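You operate a simulated robot arm through the tools that you are given. There is no shell and no other tool.

Carry out the task below with a simulated robot arm. There is one attempt and no reset: what you move stays moved.

Task
Empty the stack frame: black and blue boards into the low pink tray, the green one on the grey mat.
Fine: each board stands flat on its standoffs; shut the frame's lid again; other boards stay. Where these are worked on the way, their far stop is far enough and under half their travel is too little: lid of the stack frame.

The check looks at the end state, three seconds after you hand in, the way a careful person would. Anything else that was tipped, shoved, dropped, spilled or broken makes it a failure. A push-on lid holds only when it is set on centred and level and pressed home; a screw cap is set on level and turned clockwise until tight.

Robot
A 7-joint arm with a two-finger parallel gripper, fixed in place. Base frame: the origin is on the floor under the middle of its stand, x ahead of it, y to its left, z up; the work surface is at about z = 753. Lengths are in mm, angles in degrees, forces in N, time in s.
With the tool pointing down near the work surface it reaches from about 300 to 700 mm from the base axis. Its first joint turns from -66.0 to 66.0 degrees. Payload 1.57 kg.
The tool frame sits at the grasp point between the pads (the TCP): z along the fingers, y along the line on which they close. The tips reach 30 mm beyond it. The gripper opens to 110 mm. The fingers are 24 mm wide and 12 mm thick; the gripper's body (48 by 112 mm) begins 78 mm behind the TCP.
Orientation is told as [roll, pitch, yaw] about the base's x, y, z axes, in that order, counted from this pose: with the fingers straight down and closing along the base's y, the tool's x points along the base's -x, its y along +y and its z along -z.

Tools
- The arm moves only by the tool move_arm. Its argument "steps" is a list that holds one entry, the list of rows, each a list of 7 numbers: the turn, a rotation vector about the base's x, y, z in degrees, then the shift along the base's x, y, z in mm, then the closure in counts, from 0 (fully open) to 255 (shut). In form: [[[ax, ay, az, x, y, z, gripper], ...]]. A call has 1 to 20 rows; each row is the pose to reach, as a shift and turn from the pose commanded when the call began. Rows are played at 5 a second. More than 50 mm and 8.6 degrees between two rows, or a gripper value outside its range, and nothing of the call is played. Where a pose cannot be reached the arm comes as near as it can. A force on the tool above 50 N (or 10 N above the force at the start of the call, whichever is more), or a blocked arm, ends the call early, and 0.2 s more pass. The fingers move at their own pace (about 108 mm/s each) and stop on an object; they squeeze with about 31 N. The grip force told is the motor's: it shows also when the fingers shut on nothing. Time passes only in rows, and 0.2 s behind the last, so rows that repeat a pose let the fingers close. It gives the time, the measured TCP pose, the force on the tool (base axes), the opening and the grip force at its end, in the units of the frame above (readings bear some noise), with the torque about the TCP (base axes, N m) and any sound that the robot's microphone picked up, and new pictures: "pictures" is both (left out), scene, wrist or none.
- Cameras (640 x 400 px; columns grow to the right, rows downward): "scene" is fixed at [157.6, -389.9, 1393.5]; the picture's right is [0.83, -0.56, 0.00], its down [-0.37, -0.55, -0.75] and it looks along [0.42, 0.62, -0.66] (base axes); focal length 214 px, centre (320, 200). "wrist" rides on the gripper at [70, 16, -141] in the tool frame; the picture's right is [-0.23, 0.97, 0.00], its down [-0.86, -0.20, -0.48] and it looks along [-0.47, -0.11, 0.88] (tool axes); focal length 222 px, centre (320, 200). There is no depth. A picture from a camera that has moved, and an enlarged one, comes with that camera's place and axes in the base frame and with its lens.
- enlarge(camera, box): a new picture of the part [left, top, right, bottom] of that camera's present view, enlarged. No time passes.
- hand_in(): hands the job in; it is judged then, once.

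Places have to be worked out from the pictures, the camera data and where the tool is seen. Open the gripper and draw the arm clear of the work before you hand the job in, unless the task says otherwise.

The tools are called after "Call:" as name(argument=value, ...) on one line, values as JSON. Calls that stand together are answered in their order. move_arm: Moves the arm, as the interface text tells. Its arguments: {"type":"object","properties":{"steps":{"type":"array","items":{"type":"array","items":{"type":"array","items":{"type":"number"}}}},"pictures":{"type":"string","enum":["both","scene","wrist","none"]}},"required":["steps"]} The other tools are called the same way: enlarge (camera, box) takes an enlarged picture of a part of a camera's view; hand_in () hands the job in.

At the start:

```text
time_s: 0.0
eef_pos: [338.2, 128.3, 1294.0]
tcp_rot: [0.0, 0.0, 0.0]
ft_force: [-0.4, -0.1, 0.0]
ft_torque: [0.0, -0.02, 0.03]
finger_gap: 109.8
finger_force: 0.1
```

scene: 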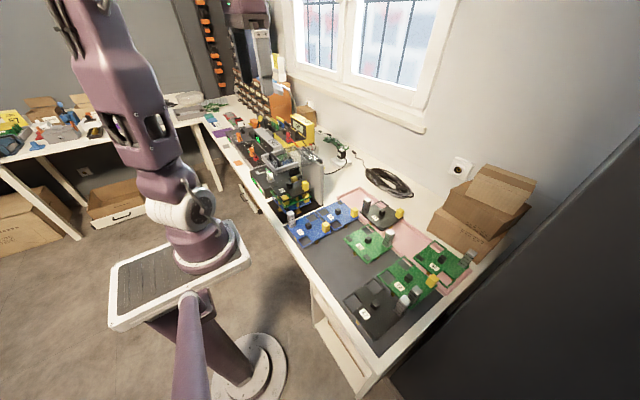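
wrist: 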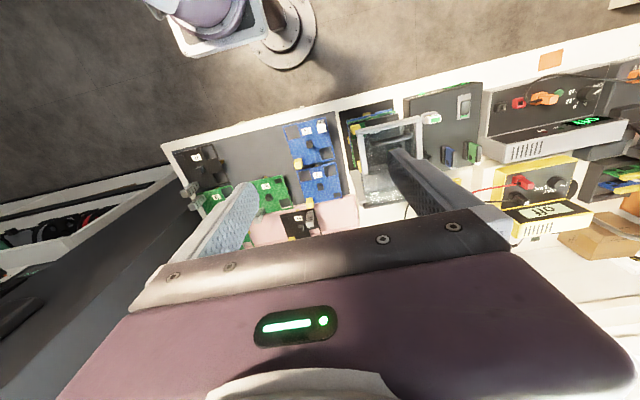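

The first pictures show a bench with boards on a grey mat, a pink tray and a frame to the left. I take enlarged looks before moving.

Call:
enlarge(camera="scene", box=[230, 110, 390, 210])

Call:
enlarge(camera="scene", box=[270, 180, 510, 350])

Call:
enlarge(camera="wrist", box=[150, 80, 490, 260])

```text
4.00 times, centred on (310, 160) of scene
camera zoom: at [157.6, -389.9, 1393.5], right [0.83, -0.56, 0.0], down [-0.37, -0.55, -0.75], along [0.42, 0.62, -0.66], focal length 858 px, centre (360, 360)
```

zoom: 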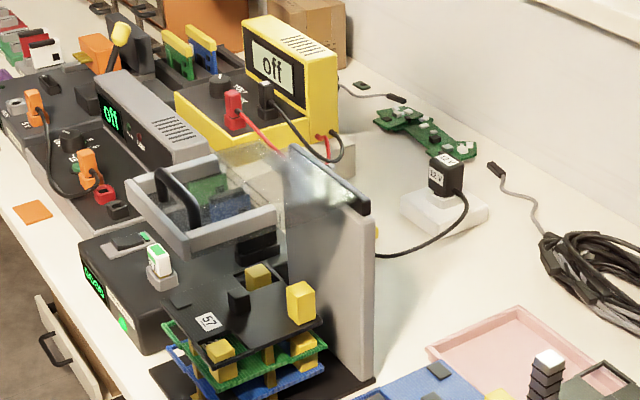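

```text
2.35 times, centred on (390, 265) of scene
camera zoom: at [157.6, -389.9, 1393.5], right [0.83, -0.56, 0.0], down [-0.37, -0.55, -0.75], along [0.42, 0.62, -0.66], focal length 505 px, centre (155, 47)
```

zoom: 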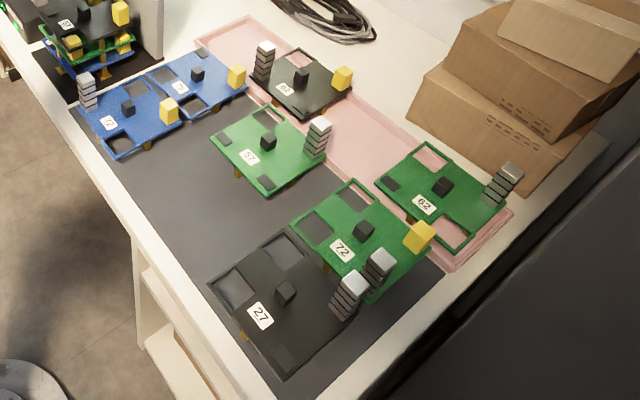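

```text
1.88 times, centred on (320, 170) of wrist
camera zoom: at [265.5, 145.4, 1435.1], right [0.23, 0.97, 0.0], down [0.86, -0.2, 0.48], along [0.47, -0.11, -0.88], focal length 418 px, centre (320, 256)
```

zoom: 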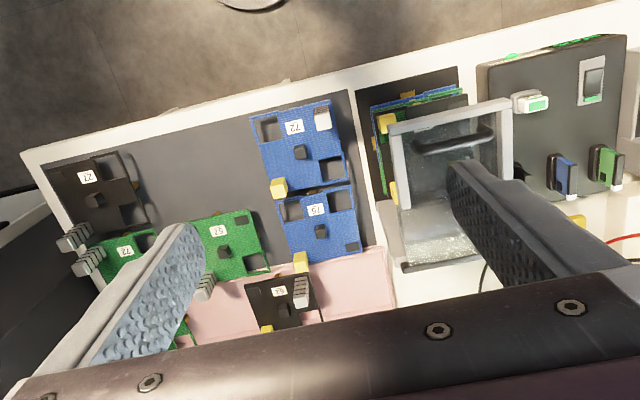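

The stack frame seems to be at about x 375–555, y 190–330, with a hinged glass lid at z≈975 and its handle near x≈395. I move the wrist camera nearer, well above it, for a better look.

Call:
move_arm(steps=[[[0, 0, 0, -10, 25, -40, 0], [0, 0, 0, -20, 50, -80, 0], [0, 0, 0, -30, 75, -110, 0], [0, 0, 0, -38, 100, -130, 0], [0, 0, 0, -38, 110, -150, 0], [0, 0, 0, -38, 110, -150, 0]]])

```text
time_s: 1.4
eef_pos: [296.9, 239.6, 1142.8]
tcp_rot: [0.0, -0.1, 0.0]
ft_force: [0.1, 0.0, -0.1]
ft_torque: [0.06, -0.01, 0.03]
finger_gap: 109.6
finger_force: 0.0
camera wrist: at [226.5, 256.9, 1284.9], right [0.23, 0.97, 0.0], down [0.86, -0.2, 0.48], along [0.47, -0.11, -0.88], focal length 222 px, centre (320, 200)
```

scene: 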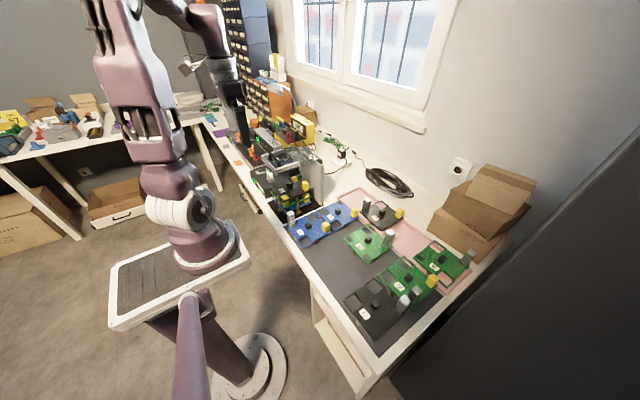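
wrist: 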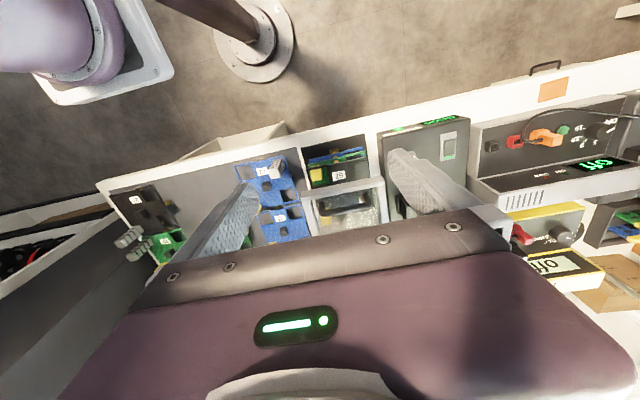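

I enlarge the wrist view on the frame.

Call:
enlarge(camera="wrist", box=[260, 110, 420, 240])

Call:
enlarge(camera="scene", box=[240, 130, 330, 215])

```text
3.08 times, centred on (340, 175) of wrist
camera zoom: at [226.5, 256.9, 1284.9], right [0.23, 0.97, 0.0], down [0.86, -0.2, 0.48], along [0.47, -0.11, -0.88], focal length 684 px, centre (258, 277)
```

zoom: 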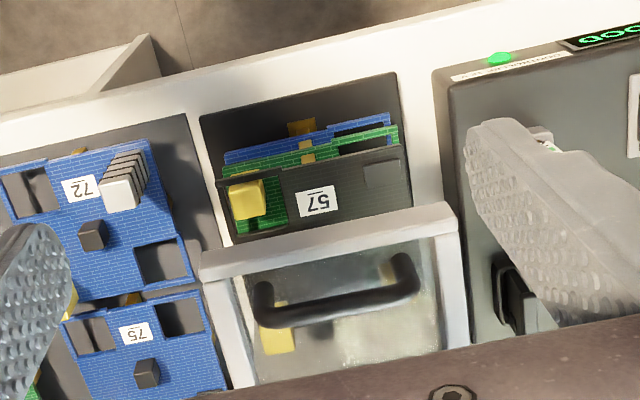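

```text
4.71 times, centred on (285, 172) of scene
camera zoom: at [157.6, -389.9, 1393.5], right [0.83, -0.56, 0.0], down [-0.37, -0.55, -0.75], along [0.42, 0.62, -0.66], focal length 1009 px, centre (485, 329)
```

zoom: 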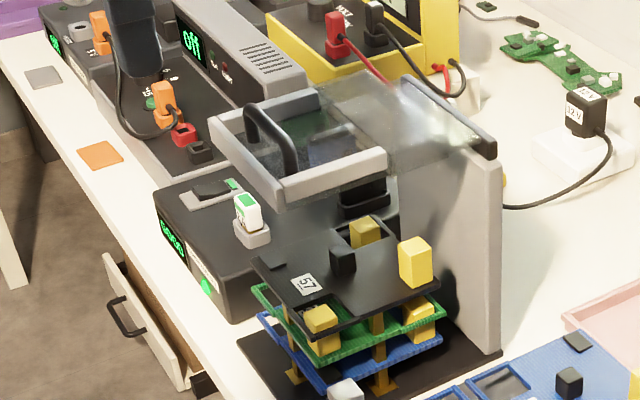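

The frame's lid is hinged at the back wall (x≈553, z≈970) with an arch handle running along y at about (400, 257, 995), and the stack shows black over green over blue. I turn the gripper by 90° so the fingers can close along x, high above the handle.

Call:
move_arm(steps=[[[0, 0, 8, 10, 2, 0, 0], [0, 0, 16, 20, 4, 0, 0], [0, 0, 24, 30, 6, 0, 0], [0, 0, 32, 40, 8, 0, 0], [0, 0, 40, 50, 10, 0, 0], [0, 0, 48, 60, 12, 0, 0], [0, 0, 56, 70, 14, 0, 0], [0, 0, 64, 80, 16, 0, 0], [0, 0, 72, 90, 17, 0, 0], [0, 0, 80, 95, 17, 0, 0], [0, 0, 88, 100, 17, 0, 0], [0, 0, 90, 100, 17, 0, 0], [0, 0, 90, 100, 17, 0, 0]]])

```text
time_s: 4.2
eef_pos: [399.8, 256.8, 1144.8]
tcp_rot: [0.0, 0.0, 90.0]
ft_force: [0.2, 1.0, -0.1]
ft_torque: [-0.02, -0.01, 0.04]
finger_gap: 110.0
finger_force: 0.0
camera wrist: at [381.2, 186.7, 1285.1], right [-0.97, 0.23, 0.0], down [0.2, 0.86, 0.48], along [0.11, 0.47, -0.88], focal length 222 px, centre (320, 200)
```

scene: 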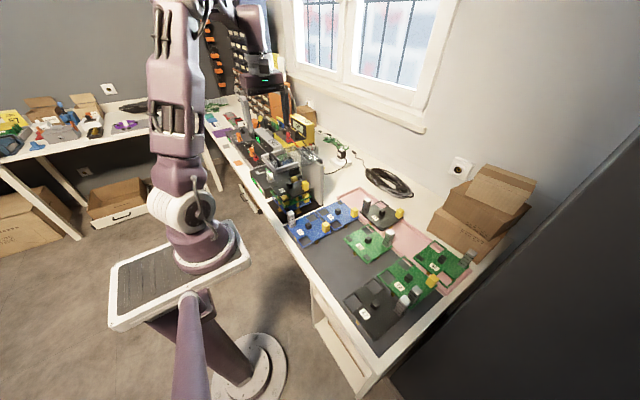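
wrist: 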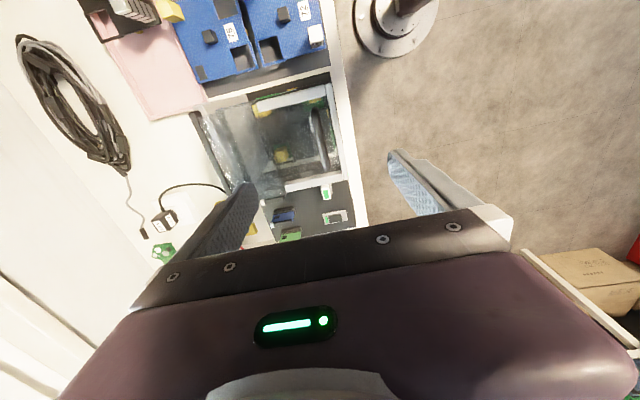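

The turn worked. I enlarge the view of the lid to locate the handle and hinge exactly.

Call:
enlarge(camera="wrist", box=[180, 70, 370, 250])

Call:
enlarge(camera="scene", box=[240, 120, 340, 215])

```text
2.22 times, centred on (275, 160) of wrist
camera zoom: at [381.2, 186.7, 1285.1], right [-0.97, 0.23, 0.0], down [0.2, 0.86, 0.48], along [0.11, 0.47, -0.88], focal length 494 px, centre (420, 289)
```

zoom: 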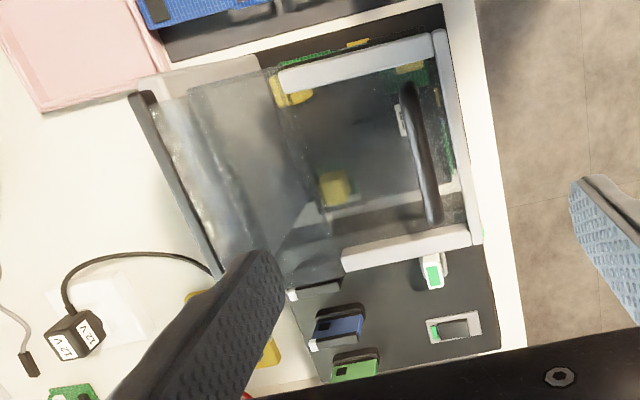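

```text
4.21 times, centred on (290, 168) of scene
camera zoom: at [157.6, -389.9, 1393.5], right [0.83, -0.56, 0.0], down [-0.37, -0.55, -0.75], along [0.42, 0.62, -0.66], focal length 903 px, centre (446, 337)
```

zoom: 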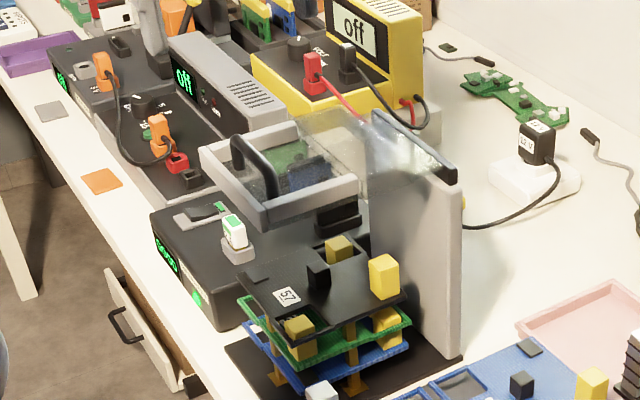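

The handle sits tightly between the rim bars, so I plan to lift the lid from its near side: the tool pointing along +y, one finger below and one above the lid's side bar, turning about the hinge direction. First I turn back and draw off to a free spot.

Call:
move_arm(steps=[[[0, 0, -8, 0, -16, 0, 0], [0, 0, -16, 0, -32, 0, 0], [0, 0, -24, 0, -48, 0, 0], [0, 0, -32, 0, -64, 0, 0], [0, 0, -40, 0, -80, 0, 0], [0, 0, -48, 0, -96, 0, 0], [0, 0, -56, 0, -112, 0, 0], [0, 0, -64, 0, -128, 0, 0], [0, 0, -72, 0, -144, 0, 0], [0, 0, -80, 0, -160, 0, 0], [0, 0, -88, 0, -172, 0, 0], [0, 0, -90, 0, -177, 0, 0], [0, 0, -90, 0, -177, 0, 0]]])

Call:
move_arm(steps=[[[8, 0, 0, 0, 0, 0, 0], [16, 0, 0, 0, 0, 0, 0], [24, 0, 0, 0, 0, 0, 0], [32, 0, 0, 0, 0, 0, 0], [40, 0, 0, 0, 0, 0, 0], [48, 0, 0, 0, 0, 0, 0], [56, 0, 0, 0, 0, 0, 0], [64, 0, 0, 0, 0, 0, 0], [72, 0, 0, 0, 0, 0, 0], [80, 0, 0, 0, 0, 0, 0], [88, 0, 0, 0, 0, 0, 0], [90, 0, 0, 0, 0, 0, 0], [90, 0, 0, 0, 0, 0, 0]]])

```text
time_s: 7.0
eef_pos: [398.0, 79.1, 1143.5]
tcp_rot: [0.0, 0.0, -0.1]
ft_force: [0.3, 0.2, 0.3]
ft_torque: [0.0, -0.01, 0.01]
finger_gap: 109.8
finger_force: 0.2
camera wrist: at [327.1, 96.1, 1284.9], right [0.23, 0.97, 0.0], down [0.85, -0.2, 0.48], along [0.47, -0.11, -0.88], focal length 222 px, centre (320, 200)
```

scene: 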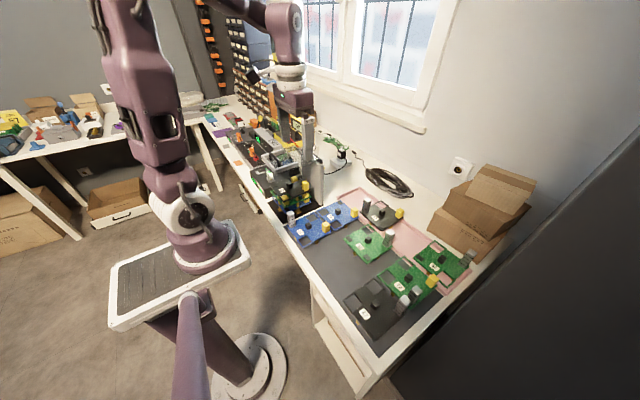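
wrist: 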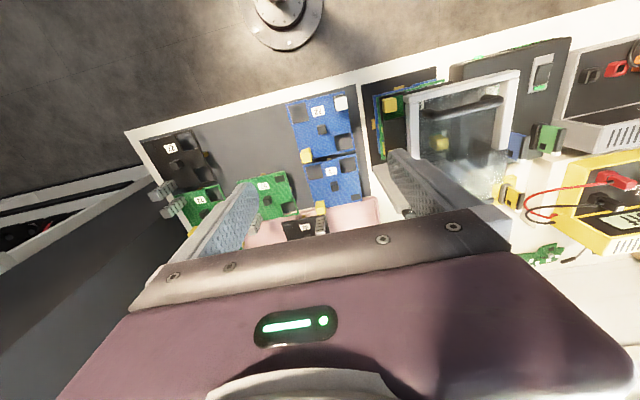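

```text
time_s: 9.8
eef_pos: [399.2, 78.7, 1143.2]
tcp_rot: [90.1, 0.0, 0.0]
ft_force: [0.7, 0.2, 0.7]
ft_torque: [0.02, 0.0, 0.01]
finger_gap: 110.2
finger_force: 0.2
camera wrist: at [327.5, -62.2, 1160.0], right [0.23, 0.0, 0.97], down [0.85, -0.48, -0.2], along [0.47, 0.88, -0.11], focal length 222 px, centre (320, 200)
```

scene: 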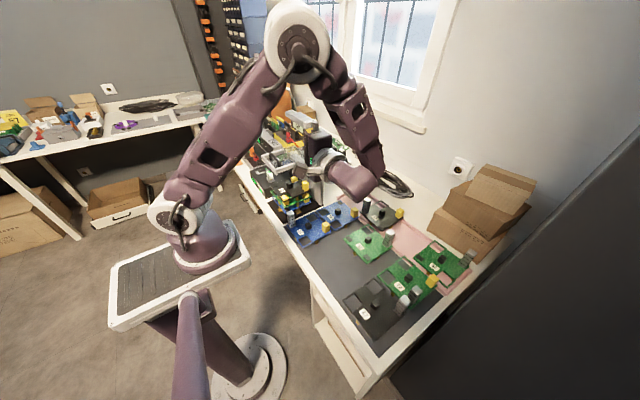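
wrist: 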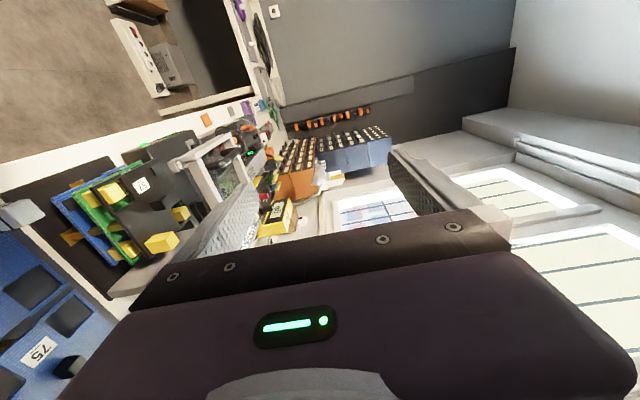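

The pose was reached well; now I enlarge the side view of the lid and stack.

Call:
enlarge(camera="wrist", box=[50, 130, 260, 290])

Call:
enlarge(camera="scene", box=[240, 120, 400, 215])

```text
2.50 times, centred on (155, 210) of wrist
camera zoom: at [327.5, -62.2, 1160.0], right [0.23, 0.0, 0.97], down [0.85, -0.48, -0.2], along [0.47, 0.88, -0.11], focal length 555 px, centre (732, 175)
```

zoom: 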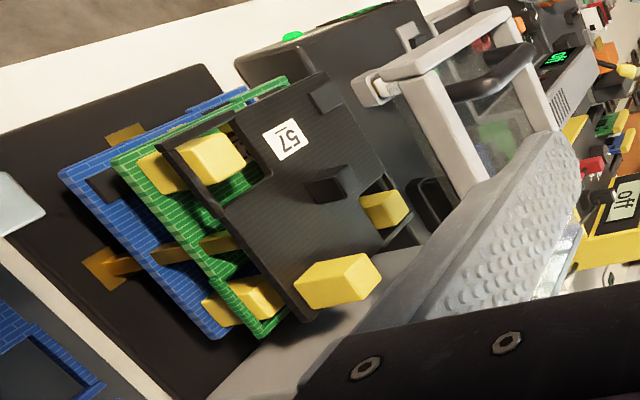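

```text
4.00 times, centred on (320, 168) of scene
camera zoom: at [157.6, -390.0, 1393.5], right [0.83, -0.56, 0.0], down [-0.37, -0.55, -0.75], along [0.42, 0.62, -0.66], focal length 858 px, centre (320, 330)
```

zoom: 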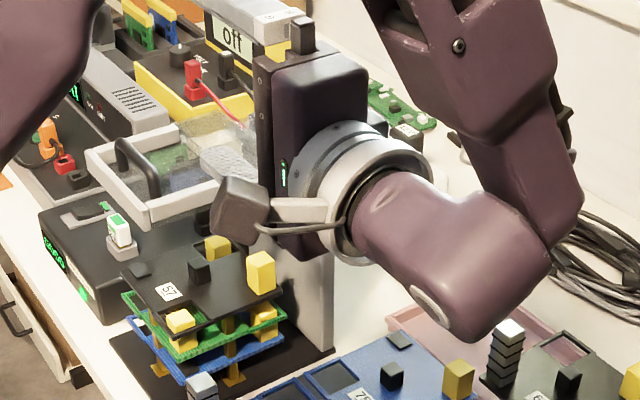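

The side view puts the lid's side bar at z≈969–990, y≈191–203, x 372–462. I descend beside the lid, tips short of it, with the fingers open.

Call:
move_arm(steps=[[[0, 0, 0, 10, 0, -40, 0], [0, 0, 0, 20, 0, -80, 0], [0, 0, 0, 30, 0, -120, 0], [0, 0, 0, 41, 10, -158, 0], [0, 0, 0, 41, 31, -158, 0], [0, 0, 0, 41, 31, -158, 0]]])

```text
time_s: 11.2
eef_pos: [441.0, 108.5, 984.8]
tcp_rot: [90.0, 0.0, 0.0]
ft_force: [-0.3, -0.3, 0.1]
ft_torque: [-0.01, 0.0, -0.01]
finger_gap: 109.8
finger_force: 0.0
camera wrist: at [368.7, -32.8, 1000.4], right [0.23, 0.0, 0.97], down [0.86, -0.48, -0.2], along [0.47, 0.88, -0.11], focal length 222 px, centre (320, 200)
```

scene: 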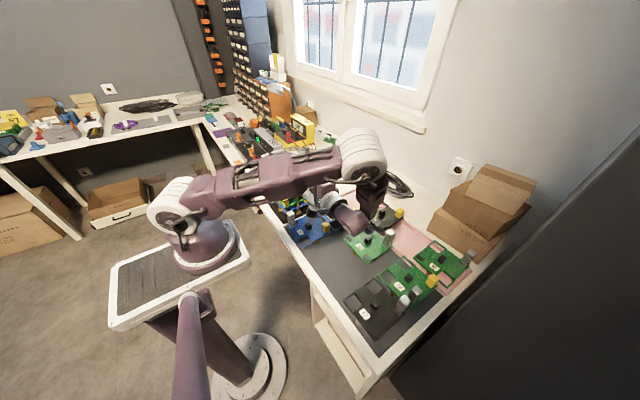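
wrist: 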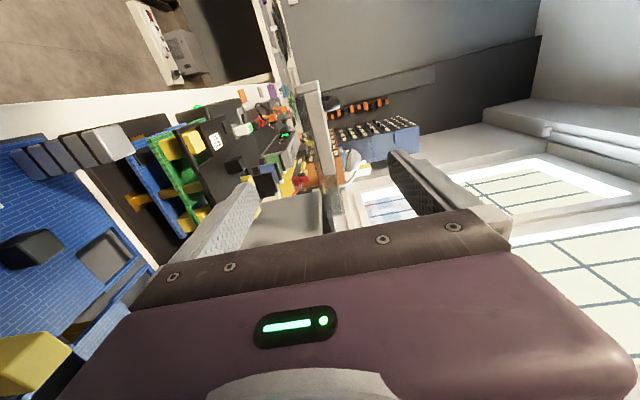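

The lid is now seen edge-on between the fingers. I enlarge to judge its height and depth.

Call:
enlarge(camera="wrist", box=[120, 60, 440, 260])

Call:
enlarge(camera="scene", box=[240, 120, 400, 240])

```text
2.00 times, centred on (280, 160) of wrist
camera zoom: at [368.7, -32.8, 1000.4], right [0.23, 0.0, 0.97], down [0.86, -0.48, -0.2], along [0.47, 0.88, -0.11], focal length 444 px, centre (400, 280)
```

zoom: 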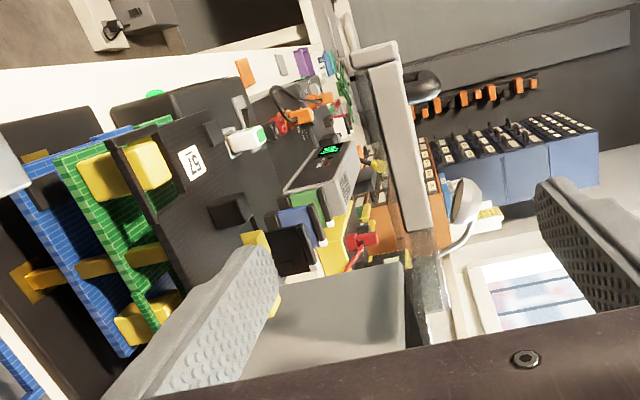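

```text
3.33 times, centred on (320, 180) of scene
camera zoom: at [157.6, -389.9, 1393.5], right [0.83, -0.56, 0.0], down [-0.37, -0.55, -0.75], along [0.42, 0.62, -0.66], focal length 715 px, centre (320, 267)
```

zoom: 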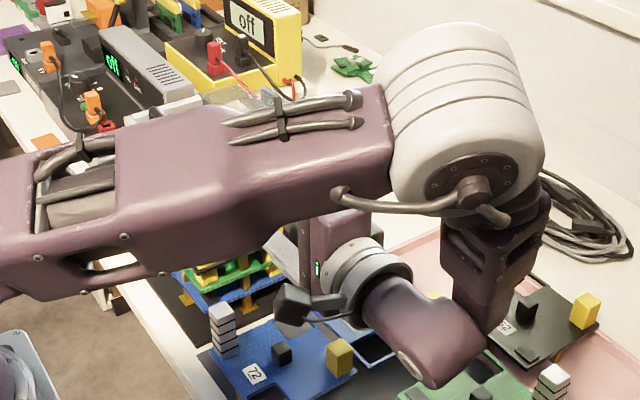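

The lid is level: glass at z≈976–983 with the side bar on it up to ≈997. I narrow the fingers to about 50 mm around that height and slide in to y≈190, well clear of the handle's leg.

Call:
move_arm(steps=[[[0, 0, 0, 0, 0, 0, 139], [0, 0, 0, -8, 0, 2, 139], [0, 0, 0, -11, 20, 2, 139], [0, 0, 0, -11, 40, 2, 139], [0, 0, 0, -11, 60, 2, 139], [0, 0, 0, -11, 80, 2, 139], [0, 0, 0, -11, 88, 2, 139], [0, 0, 0, -11, 88, 2, 139]]])

Call:
enlarge(camera="wrist", box=[120, 60, 440, 260])

```text
time_s: 13.0
eef_pos: [430.0, 197.9, 987.2]
tcp_rot: [90.1, 0.0, 0.0]
ft_force: [1.0, -0.7, 0.3]
ft_torque: [-0.02, -0.01, 0.03]
finger_gap: 50.2
finger_force: 0.0
camera wrist: at [357.4, 56.7, 1003.4], right [0.23, 0.0, 0.97], down [0.86, -0.48, -0.2], along [0.47, 0.88, -0.11], focal length 222 px, centre (320, 200)
```

scene: 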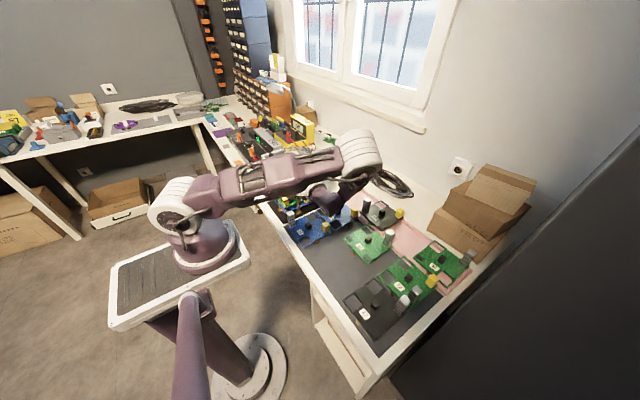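
wrist: 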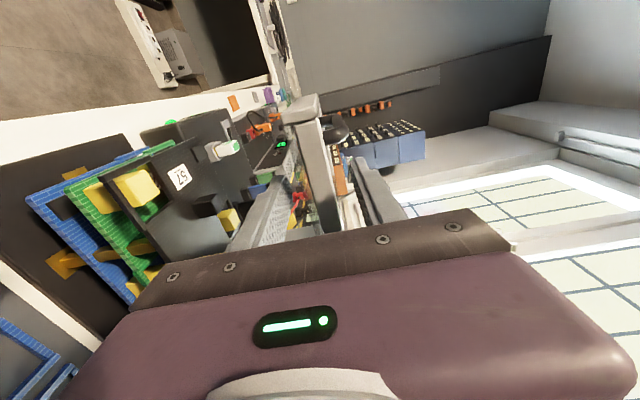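

```text
2.00 times, centred on (280, 160) of wrist
camera zoom: at [357.4, 56.7, 1003.4], right [0.23, 0.0, 0.97], down [0.86, -0.48, -0.2], along [0.47, 0.88, -0.11], focal length 444 px, centre (400, 280)
```

zoom: 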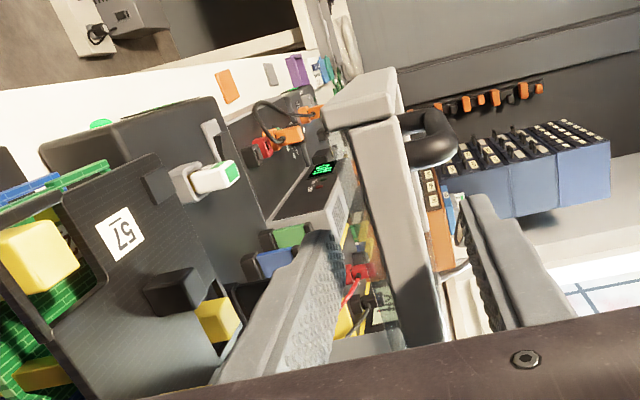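

The side bar lies between the fingers with nothing touched. I lift gently along the assumed hinge arc (hinge about x 555, z 972) to 20° and look.

Call:
move_arm(steps=[[[0, 5, 0, 1.8, 0, 10.8, 139], [0, 10, 0, 4.5, 0, 21.5, 139], [0, 15, 0, 8.1, 0, 31.8, 139], [0, 20, 0, 12.7, 0, 41.8, 139], [0, 20, 0, 12.7, 0, 41.8, 139]]])

Call:
enlarge(camera="wrist", box=[120, 60, 440, 260])

```text
time_s: 14.2
eef_pos: [441.5, 197.9, 1029.8]
tcp_rot: [89.9, 20.1, -0.1]
ft_force: [-0.2, 0.6, -1.0]
ft_torque: [0.0, -0.01, -0.01]
finger_gap: 50.7
finger_force: 0.6
camera wrist: at [379.9, 57.4, 1069.0], right [0.55, 0.0, 0.84], down [0.73, -0.48, -0.48], along [0.4, 0.88, -0.26], focal length 222 px, centre (320, 200)
```

scene: 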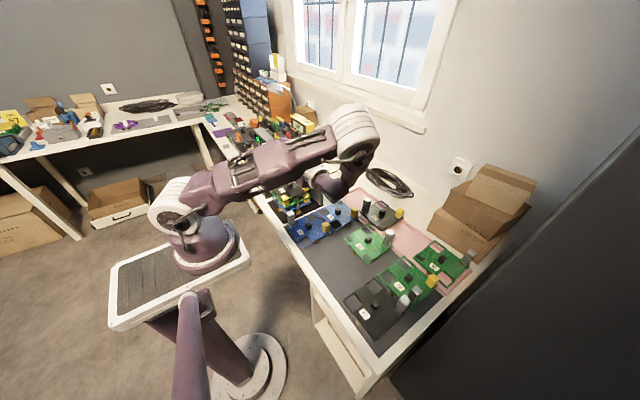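
wrist: 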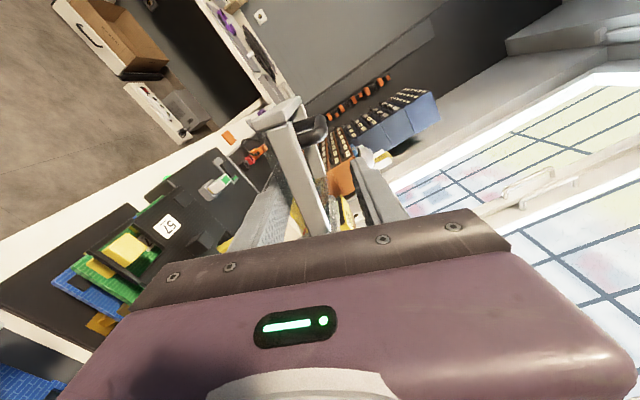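

```text
2.00 times, centred on (280, 160) of wrist
camera zoom: at [379.9, 57.4, 1069.0], right [0.55, 0.0, 0.84], down [0.73, -0.48, -0.48], along [0.4, 0.88, -0.26], focal length 444 px, centre (400, 280)
```

zoom: 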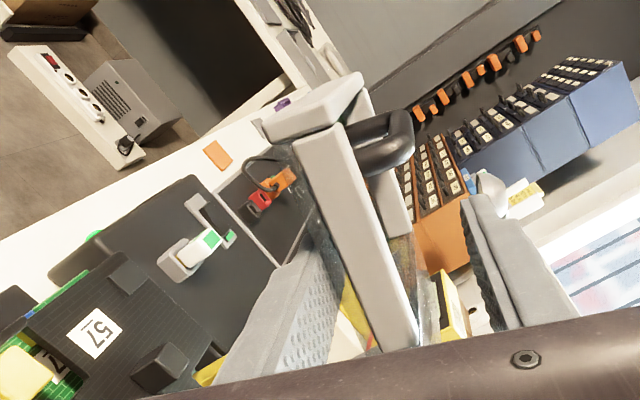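

The lid came up with the lower finger at negligible force, so it is hinged as assumed. I carry on along the arc to 60°.

Call:
move_arm(steps=[[[0, 4, 0, 4.3, 0, 7.7, 139], [0, 8, 0, 9.0, 0, 15.1, 139], [0, 12, 0, 14.3, 0, 22.1, 139], [0, 16, 0, 20.0, 0, 28.8, 139], [0, 20, 0, 26.2, 0, 35.0, 139], [0, 24, 0, 32.8, 0, 40.8, 139], [0, 28, 0, 39.8, 0, 46.1, 139], [0, 32, 0, 47.2, 0, 50.9, 139], [0, 36, 0, 54.9, 0, 55.2, 139], [0, 40, 0, 62.8, 0, 59.0, 139], [0, 40, 0, 62.8, 0, 59.0, 139]]])

Call:
enlarge(camera="wrist", box=[120, 60, 440, 260])

Call:
enlarge(camera="scene", box=[240, 100, 400, 220])

```text
time_s: 16.6
eef_pos: [504.1, 197.1, 1090.1]
tcp_rot: [90.0, 60.2, 0.0]
ft_force: [-0.8, 0.4, -0.7]
ft_torque: [-0.03, -0.03, 0.01]
finger_gap: 50.5
finger_force: 0.0
camera wrist: at [482.1, 56.1, 1158.6], right [0.96, 0.0, 0.29], down [0.25, -0.48, -0.84], along [0.14, 0.88, -0.46], focal length 222 px, centre (320, 200)
```

scene: 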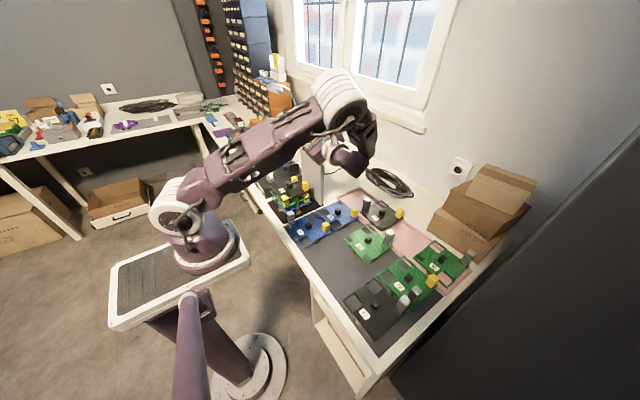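
wrist: 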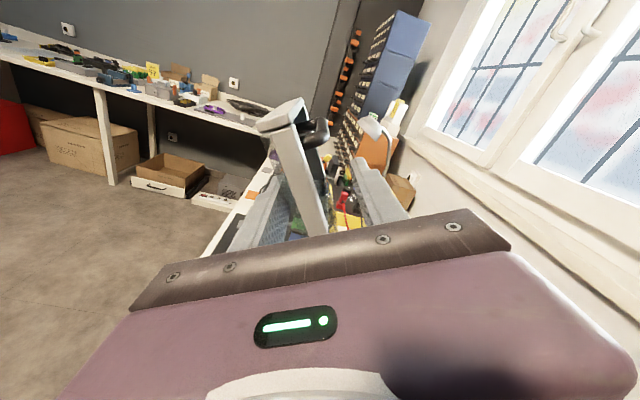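

```text
2.00 times, centred on (280, 160) of wrist
camera zoom: at [482.1, 56.1, 1158.6], right [0.96, 0.0, 0.29], down [0.25, -0.48, -0.84], along [0.14, 0.88, -0.46], focal length 444 px, centre (400, 280)
```

zoom: 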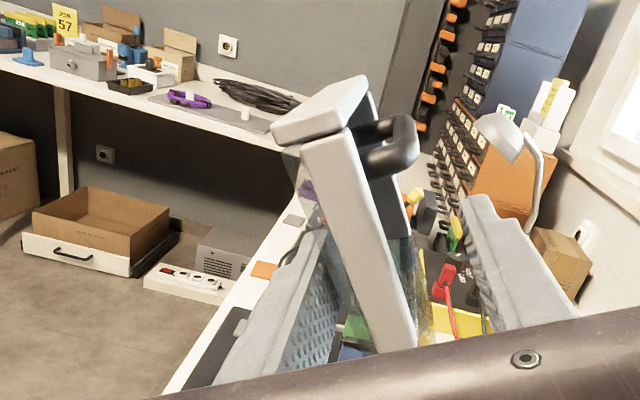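

```text
3.33 times, centred on (320, 160) of scene
camera zoom: at [157.6, -390.0, 1393.5], right [0.83, -0.56, 0.0], down [-0.37, -0.55, -0.75], along [0.42, 0.62, -0.66], focal length 715 px, centre (320, 333)
```

zoom: 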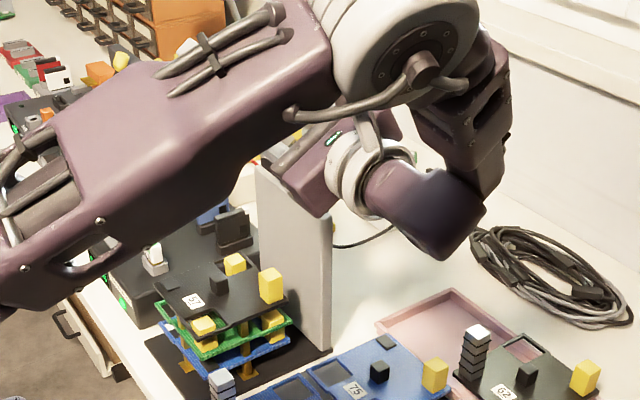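

The lid follows well at small force. I continue to about 100° on the tool, so the lid passes the vertical.

Call:
move_arm(steps=[[[0, 4, 0, 8.2, 0, 3.1, 139], [0, 8, 0, 16.6, 0, 5.8, 139], [0, 12, 0, 25.1, 0, 7.8, 139], [0, 16, 0, 33.8, 0, 9.2, 139], [0, 20, 0, 42.6, 0, 10.0, 139], [0, 24, 0, 51.4, 0, 10.1, 139], [0, 28, 0, 60.2, 0, 9.7, 139], [0, 32, 0, 68.9, 0, 8.7, 139], [0, 36, 0, 77.5, 0, 7.0, 139], [0, 40, 0, 86.0, 0, 4.7, 139], [0, 40, 0, 86.0, 0, 4.7, 139]]])

Call:
enlarge(camera="wrist", box=[120, 60, 440, 260])

```text
time_s: 19.0
eef_pos: [589.5, 197.5, 1094.1]
tcp_rot: [-90.0, 79.9, -179.9]
ft_force: [0.5, 0.4, 0.3]
ft_torque: [0.01, -0.02, 0.0]
finger_gap: 50.0
finger_force: 0.0
camera wrist: at [616.8, 56.1, 1159.3], right [0.92, 0.0, -0.39], down [-0.35, -0.48, -0.81], along [-0.19, 0.88, -0.44], focal length 222 px, centre (320, 200)
```

scene: 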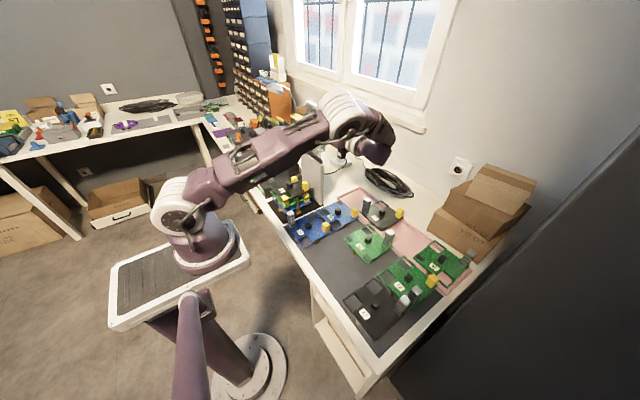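
wrist: 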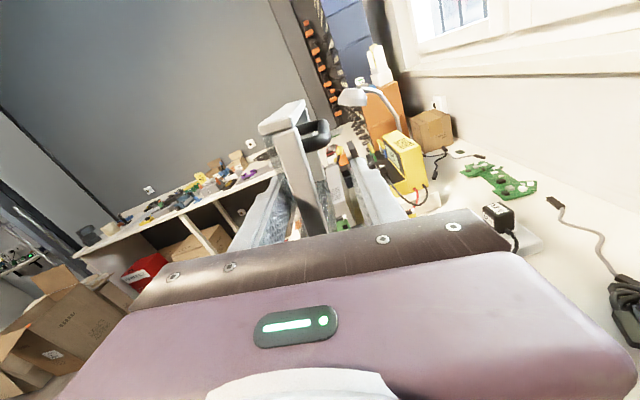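

```text
2.00 times, centred on (280, 160) of wrist
camera zoom: at [616.8, 56.1, 1159.3], right [0.92, 0.0, -0.39], down [-0.35, -0.48, -0.81], along [-0.19, 0.88, -0.44], focal length 444 px, centre (400, 280)
```

zoom: 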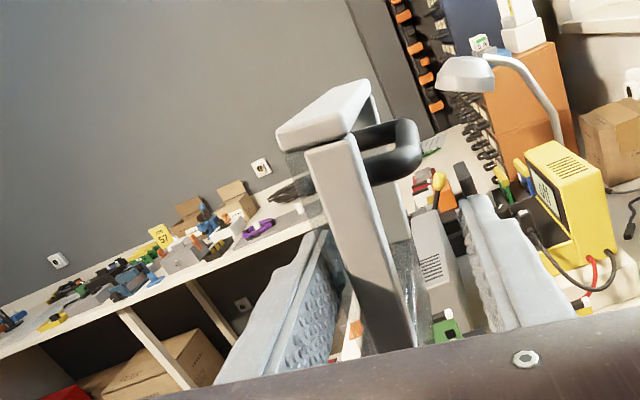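

The lid seems near vertical or a bit past. I go on in small steps to about 116° to find the far stop, watching the force.

Call:
move_arm(steps=[[[0, 4, 0, 8.3, 0, -2.8, 139], [0, 8, 0, 16.4, 0, -6.2, 139], [0, 8, 0, 16.4, 0, -6.2, 139]]], pictures="wrist")

Call:
enlarge(camera="wrist", box=[120, 60, 440, 260])

```text
time_s: 19.8
eef_pos: [606.2, 197.1, 1087.7]
tcp_rot: [-90.1, 72.0, 180.1]
ft_force: [-5.3, 0.1, 0.5]
ft_torque: [-0.02, -0.09, 0.06]
finger_gap: 54.3
finger_force: 2.5
camera wrist: at [641.9, 56.2, 1148.6], right [0.86, 0.0, -0.52], down [-0.45, -0.48, -0.75], along [-0.25, 0.88, -0.41], focal length 222 px, centre (320, 200)
```

wrist: 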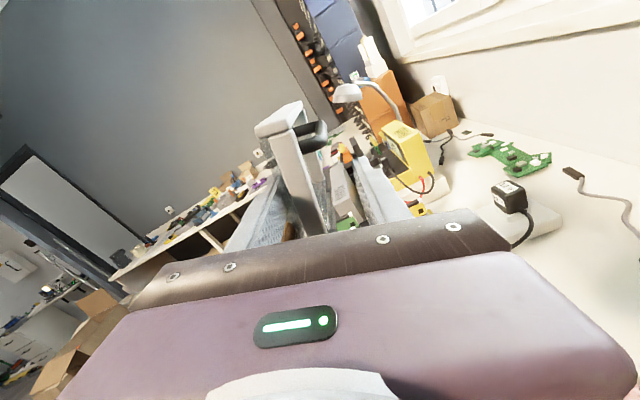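

```text
2.00 times, centred on (280, 160) of wrist
camera zoom: at [641.9, 56.2, 1148.6], right [0.86, 0.0, -0.52], down [-0.45, -0.48, -0.75], along [-0.25, 0.88, -0.41], focal length 444 px, centre (400, 280)
```

zoom: 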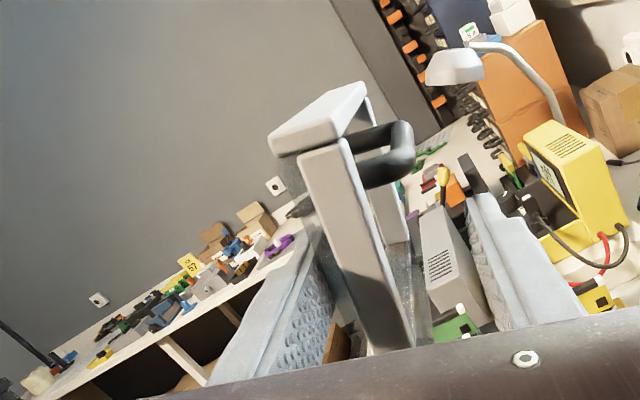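

A −5 N reaction and the finger pushed back show the far stop is reached. I back off a little and draw out along −y to see whether the lid stays open.

Call:
move_arm(steps=[[[0, -4, 0, -8.1, 0, 3.4, 139], [0, -6, 0, -12, 0, 5, 139], [0, -6, 0, -12, -25, 5, 139], [0, -6, 0, -12, -50, 5, 139], [0, -6, 0, -12, -80, 5, 139], [0, -6, 0, -12, -120, 5, 139], [0, -6, 0, -12, -120, 5, 0], [0, -6, 0, -12, -120, 5, 0]]])

Call:
enlarge(camera="wrist", box=[120, 60, 440, 260])

Call:
enlarge(camera="scene", box=[240, 100, 400, 220])

```text
time_s: 21.6
eef_pos: [594.7, 81.1, 1092.3]
tcp_rot: [-90.1, 78.1, 180.0]
ft_force: [-0.1, 1.1, 1.0]
ft_torque: [0.04, -0.01, -0.01]
finger_gap: 109.9
finger_force: 0.0
camera wrist: at [622.8, -60.4, 1155.7], right [0.91, 0.0, -0.42], down [-0.37, -0.48, -0.79], along [-0.2, 0.88, -0.43], focal length 222 px, centre (320, 200)
```

scene: 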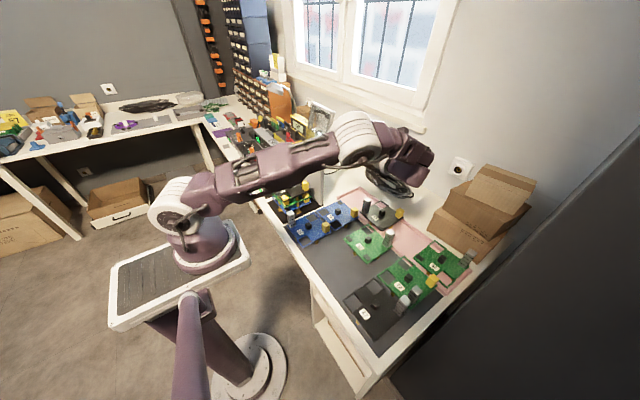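
wrist: 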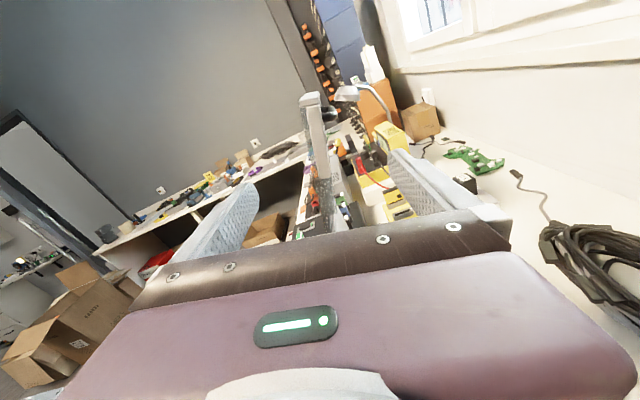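

```text
2.00 times, centred on (280, 160) of wrist
camera zoom: at [622.8, -60.4, 1155.7], right [0.91, 0.0, -0.42], down [-0.37, -0.48, -0.79], along [-0.2, 0.88, -0.43], focal length 444 px, centre (400, 280)
```

zoom: 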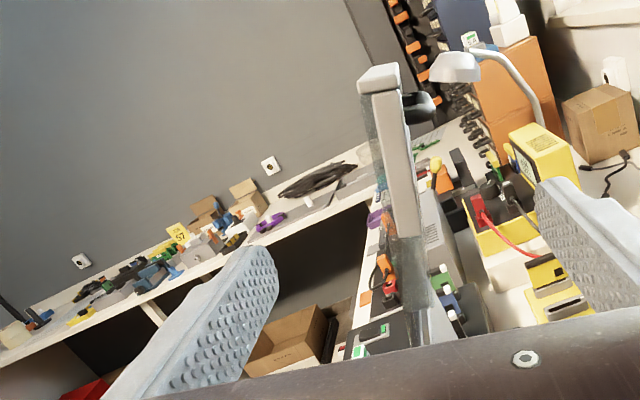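

```text
3.33 times, centred on (320, 160) of scene
camera zoom: at [157.6, -390.0, 1393.5], right [0.83, -0.56, 0.0], down [-0.37, -0.55, -0.75], along [0.42, 0.62, -0.66], focal length 715 px, centre (320, 333)
```

zoom: 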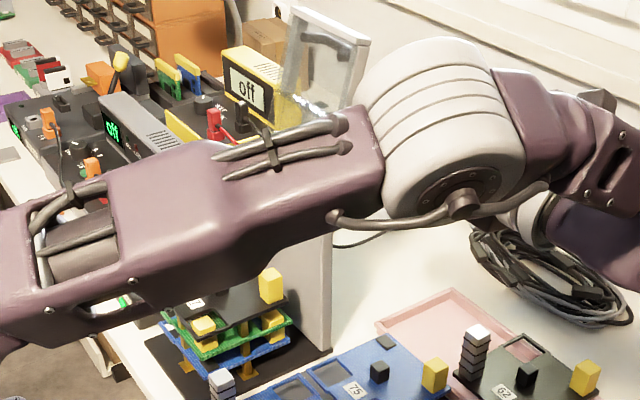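

The lid rests open at its far stop, just past vertical. I turn the tool back about y while moving toward (400, 80, 1145), keeping clear of the lid.

Call:
move_arm(steps=[[[0, -7, 0, -14, 0, 4, 0], [0, -14, 0, -28, 0, 8, 0], [0, -21, 0, -42, 0, 12, 0], [0, -28, 0, -56, 0, 16, 0], [0, -35, 0, -70, 0, 20, 0], [0, -42, 0, -84, 0, 24, 0], [0, -49, 0, -98, 0, 28, 0], [0, -56, 0, -112, 0, 32, 0], [0, -63, 0, -126, 0, 36, 0], [0, -70, 0, -140, 0, 40, 0], [0, -77, 0, -154, 0, 44, 0], [0, -84, 0, -168, 0, 47, 0], [0, -91, 0, -180, 0, 49, 0], [0, -98, 0, -190, 0, 51, 0], [0, -102, 0, -195, 0, 51, 0], [0, -102, 0, -195, 0, 51, 0]]])

Call:
move_arm(steps=[[[-8, 0, 0, 0, 0, 0, 0], [-16, 0, 0, 0, 0, 0, 0], [-24, 0, 0, 0, 0, 0, 0], [-32, 0, 0, 0, 0, 0, 0], [-40, 0, 0, 0, 0, 0, 0], [-48, 0, 0, 0, 0, 0, 0], [-56, 0, 0, 0, 0, 0, 0], [-64, 0, 0, 0, 0, 0, 0], [-72, 0, 0, 0, 0, 0, 0], [-80, 0, 0, 0, 0, 0, 0], [-88, 0, 0, 0, 0, 0, 0], [-90, 0, 0, 0, 0, 0, 0], [-90, 0, 0, 0, 0, 0, 0]]])

```text
time_s: 25.0
eef_pos: [400.1, 78.9, 1142.2]
tcp_rot: [90.0, -0.1, 0.0]
ft_force: [-0.6, 0.5, -0.7]
ft_torque: [-0.03, -0.01, 0.0]
finger_gap: 110.2
finger_force: 0.1
camera wrist: at [328.3, -62.7, 1159.5], right [0.23, 0.0, 0.97], down [0.86, -0.48, -0.2], along [0.47, 0.88, -0.11], focal length 222 px, centre (320, 200)
```

scene: 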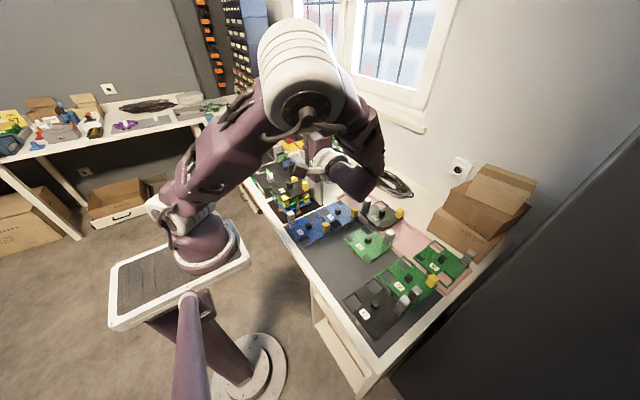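
wrist: 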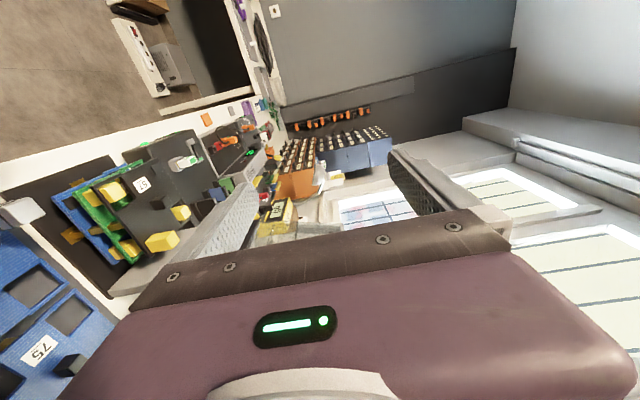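

```text
time_s: 27.8
eef_pos: [400.0, 78.2, 1143.6]
tcp_rot: [-0.2, 0.0, 0.0]
ft_force: [-0.8, 0.1, 0.8]
ft_torque: [0.01, 0.0, -0.01]
finger_gap: 109.9
finger_force: 0.1
camera wrist: at [328.5, 94.9, 1284.7], right [0.23, 0.97, 0.0], down [0.85, -0.2, 0.48], along [0.47, -0.11, -0.88], focal length 222 px, centre (320, 200)
```

scene: 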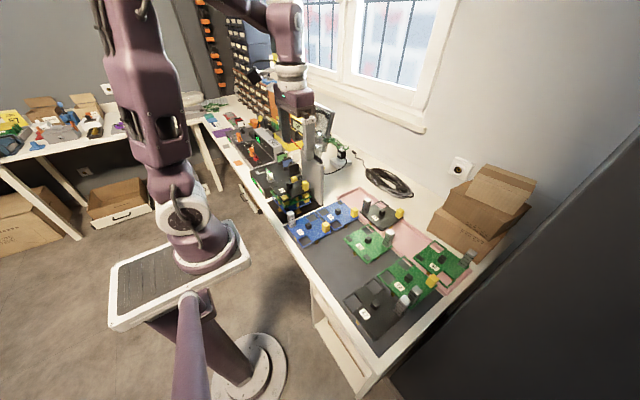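
wrist: 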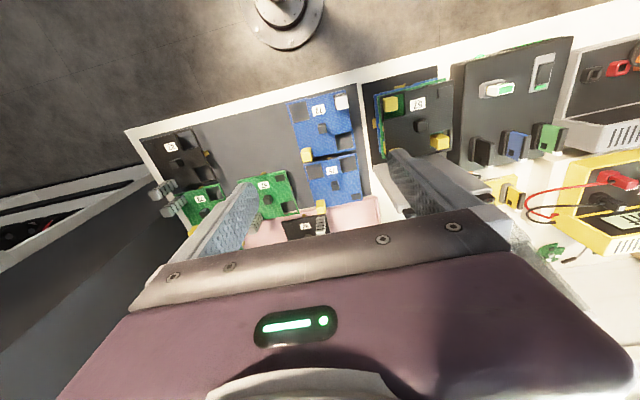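

The tool points down again and the lid is open. I enlarge both views of the stack and of the target areas.

Call:
enlarge(camera="scene", box=[240, 150, 340, 215])

Call:
enlarge(camera="wrist", box=[280, 50, 480, 175])

Call:
enlarge(camera="wrist", box=[120, 90, 400, 240])

```text
6.15 times, centred on (290, 182) of scene
camera zoom: at [157.6, -389.9, 1393.5], right [0.83, -0.56, 0.0], down [-0.37, -0.55, -0.75], along [0.42, 0.62, -0.66], focal length 1320 px, centre (505, 308)
```

zoom: 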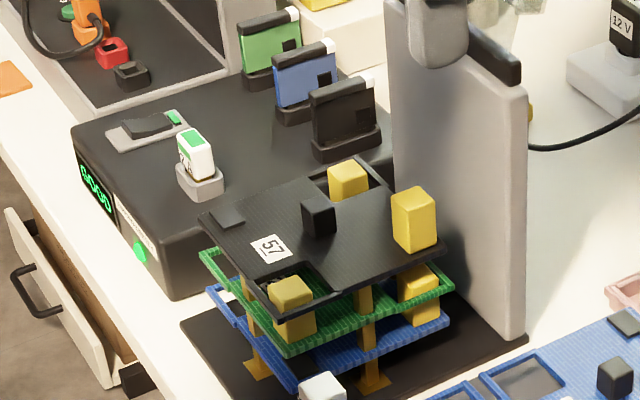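

```text
3.20 times, centred on (380, 112) of wrist
camera zoom: at [328.5, 94.9, 1284.7], right [0.23, 0.97, 0.0], down [0.85, -0.2, 0.48], along [0.47, -0.11, -0.88], focal length 711 px, centre (128, 480)
```

zoom: 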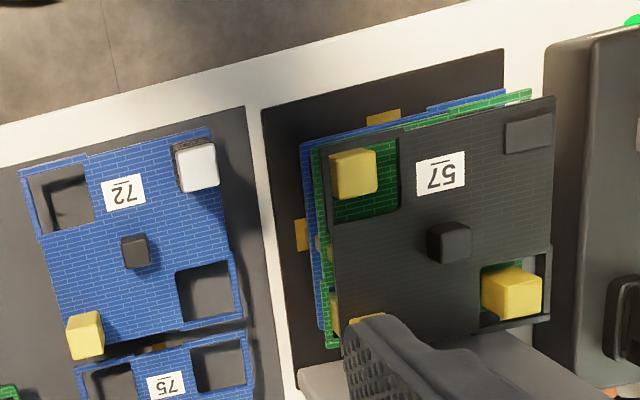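

```text
2.29 times, centred on (260, 165) of wrist
camera zoom: at [328.5, 94.9, 1284.7], right [0.23, 0.97, 0.0], down [0.85, -0.2, 0.48], along [0.47, -0.11, -0.88], focal length 508 px, centre (457, 280)
```

zoom: 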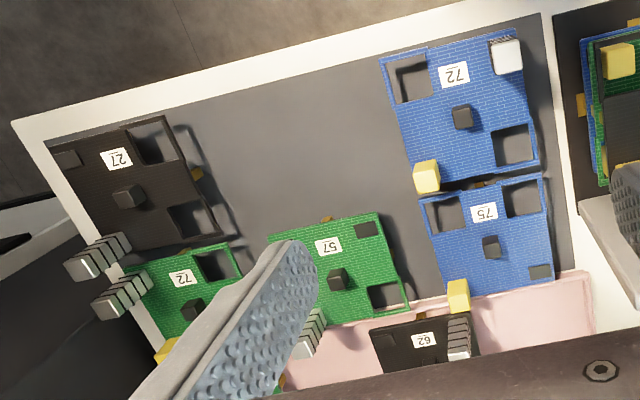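

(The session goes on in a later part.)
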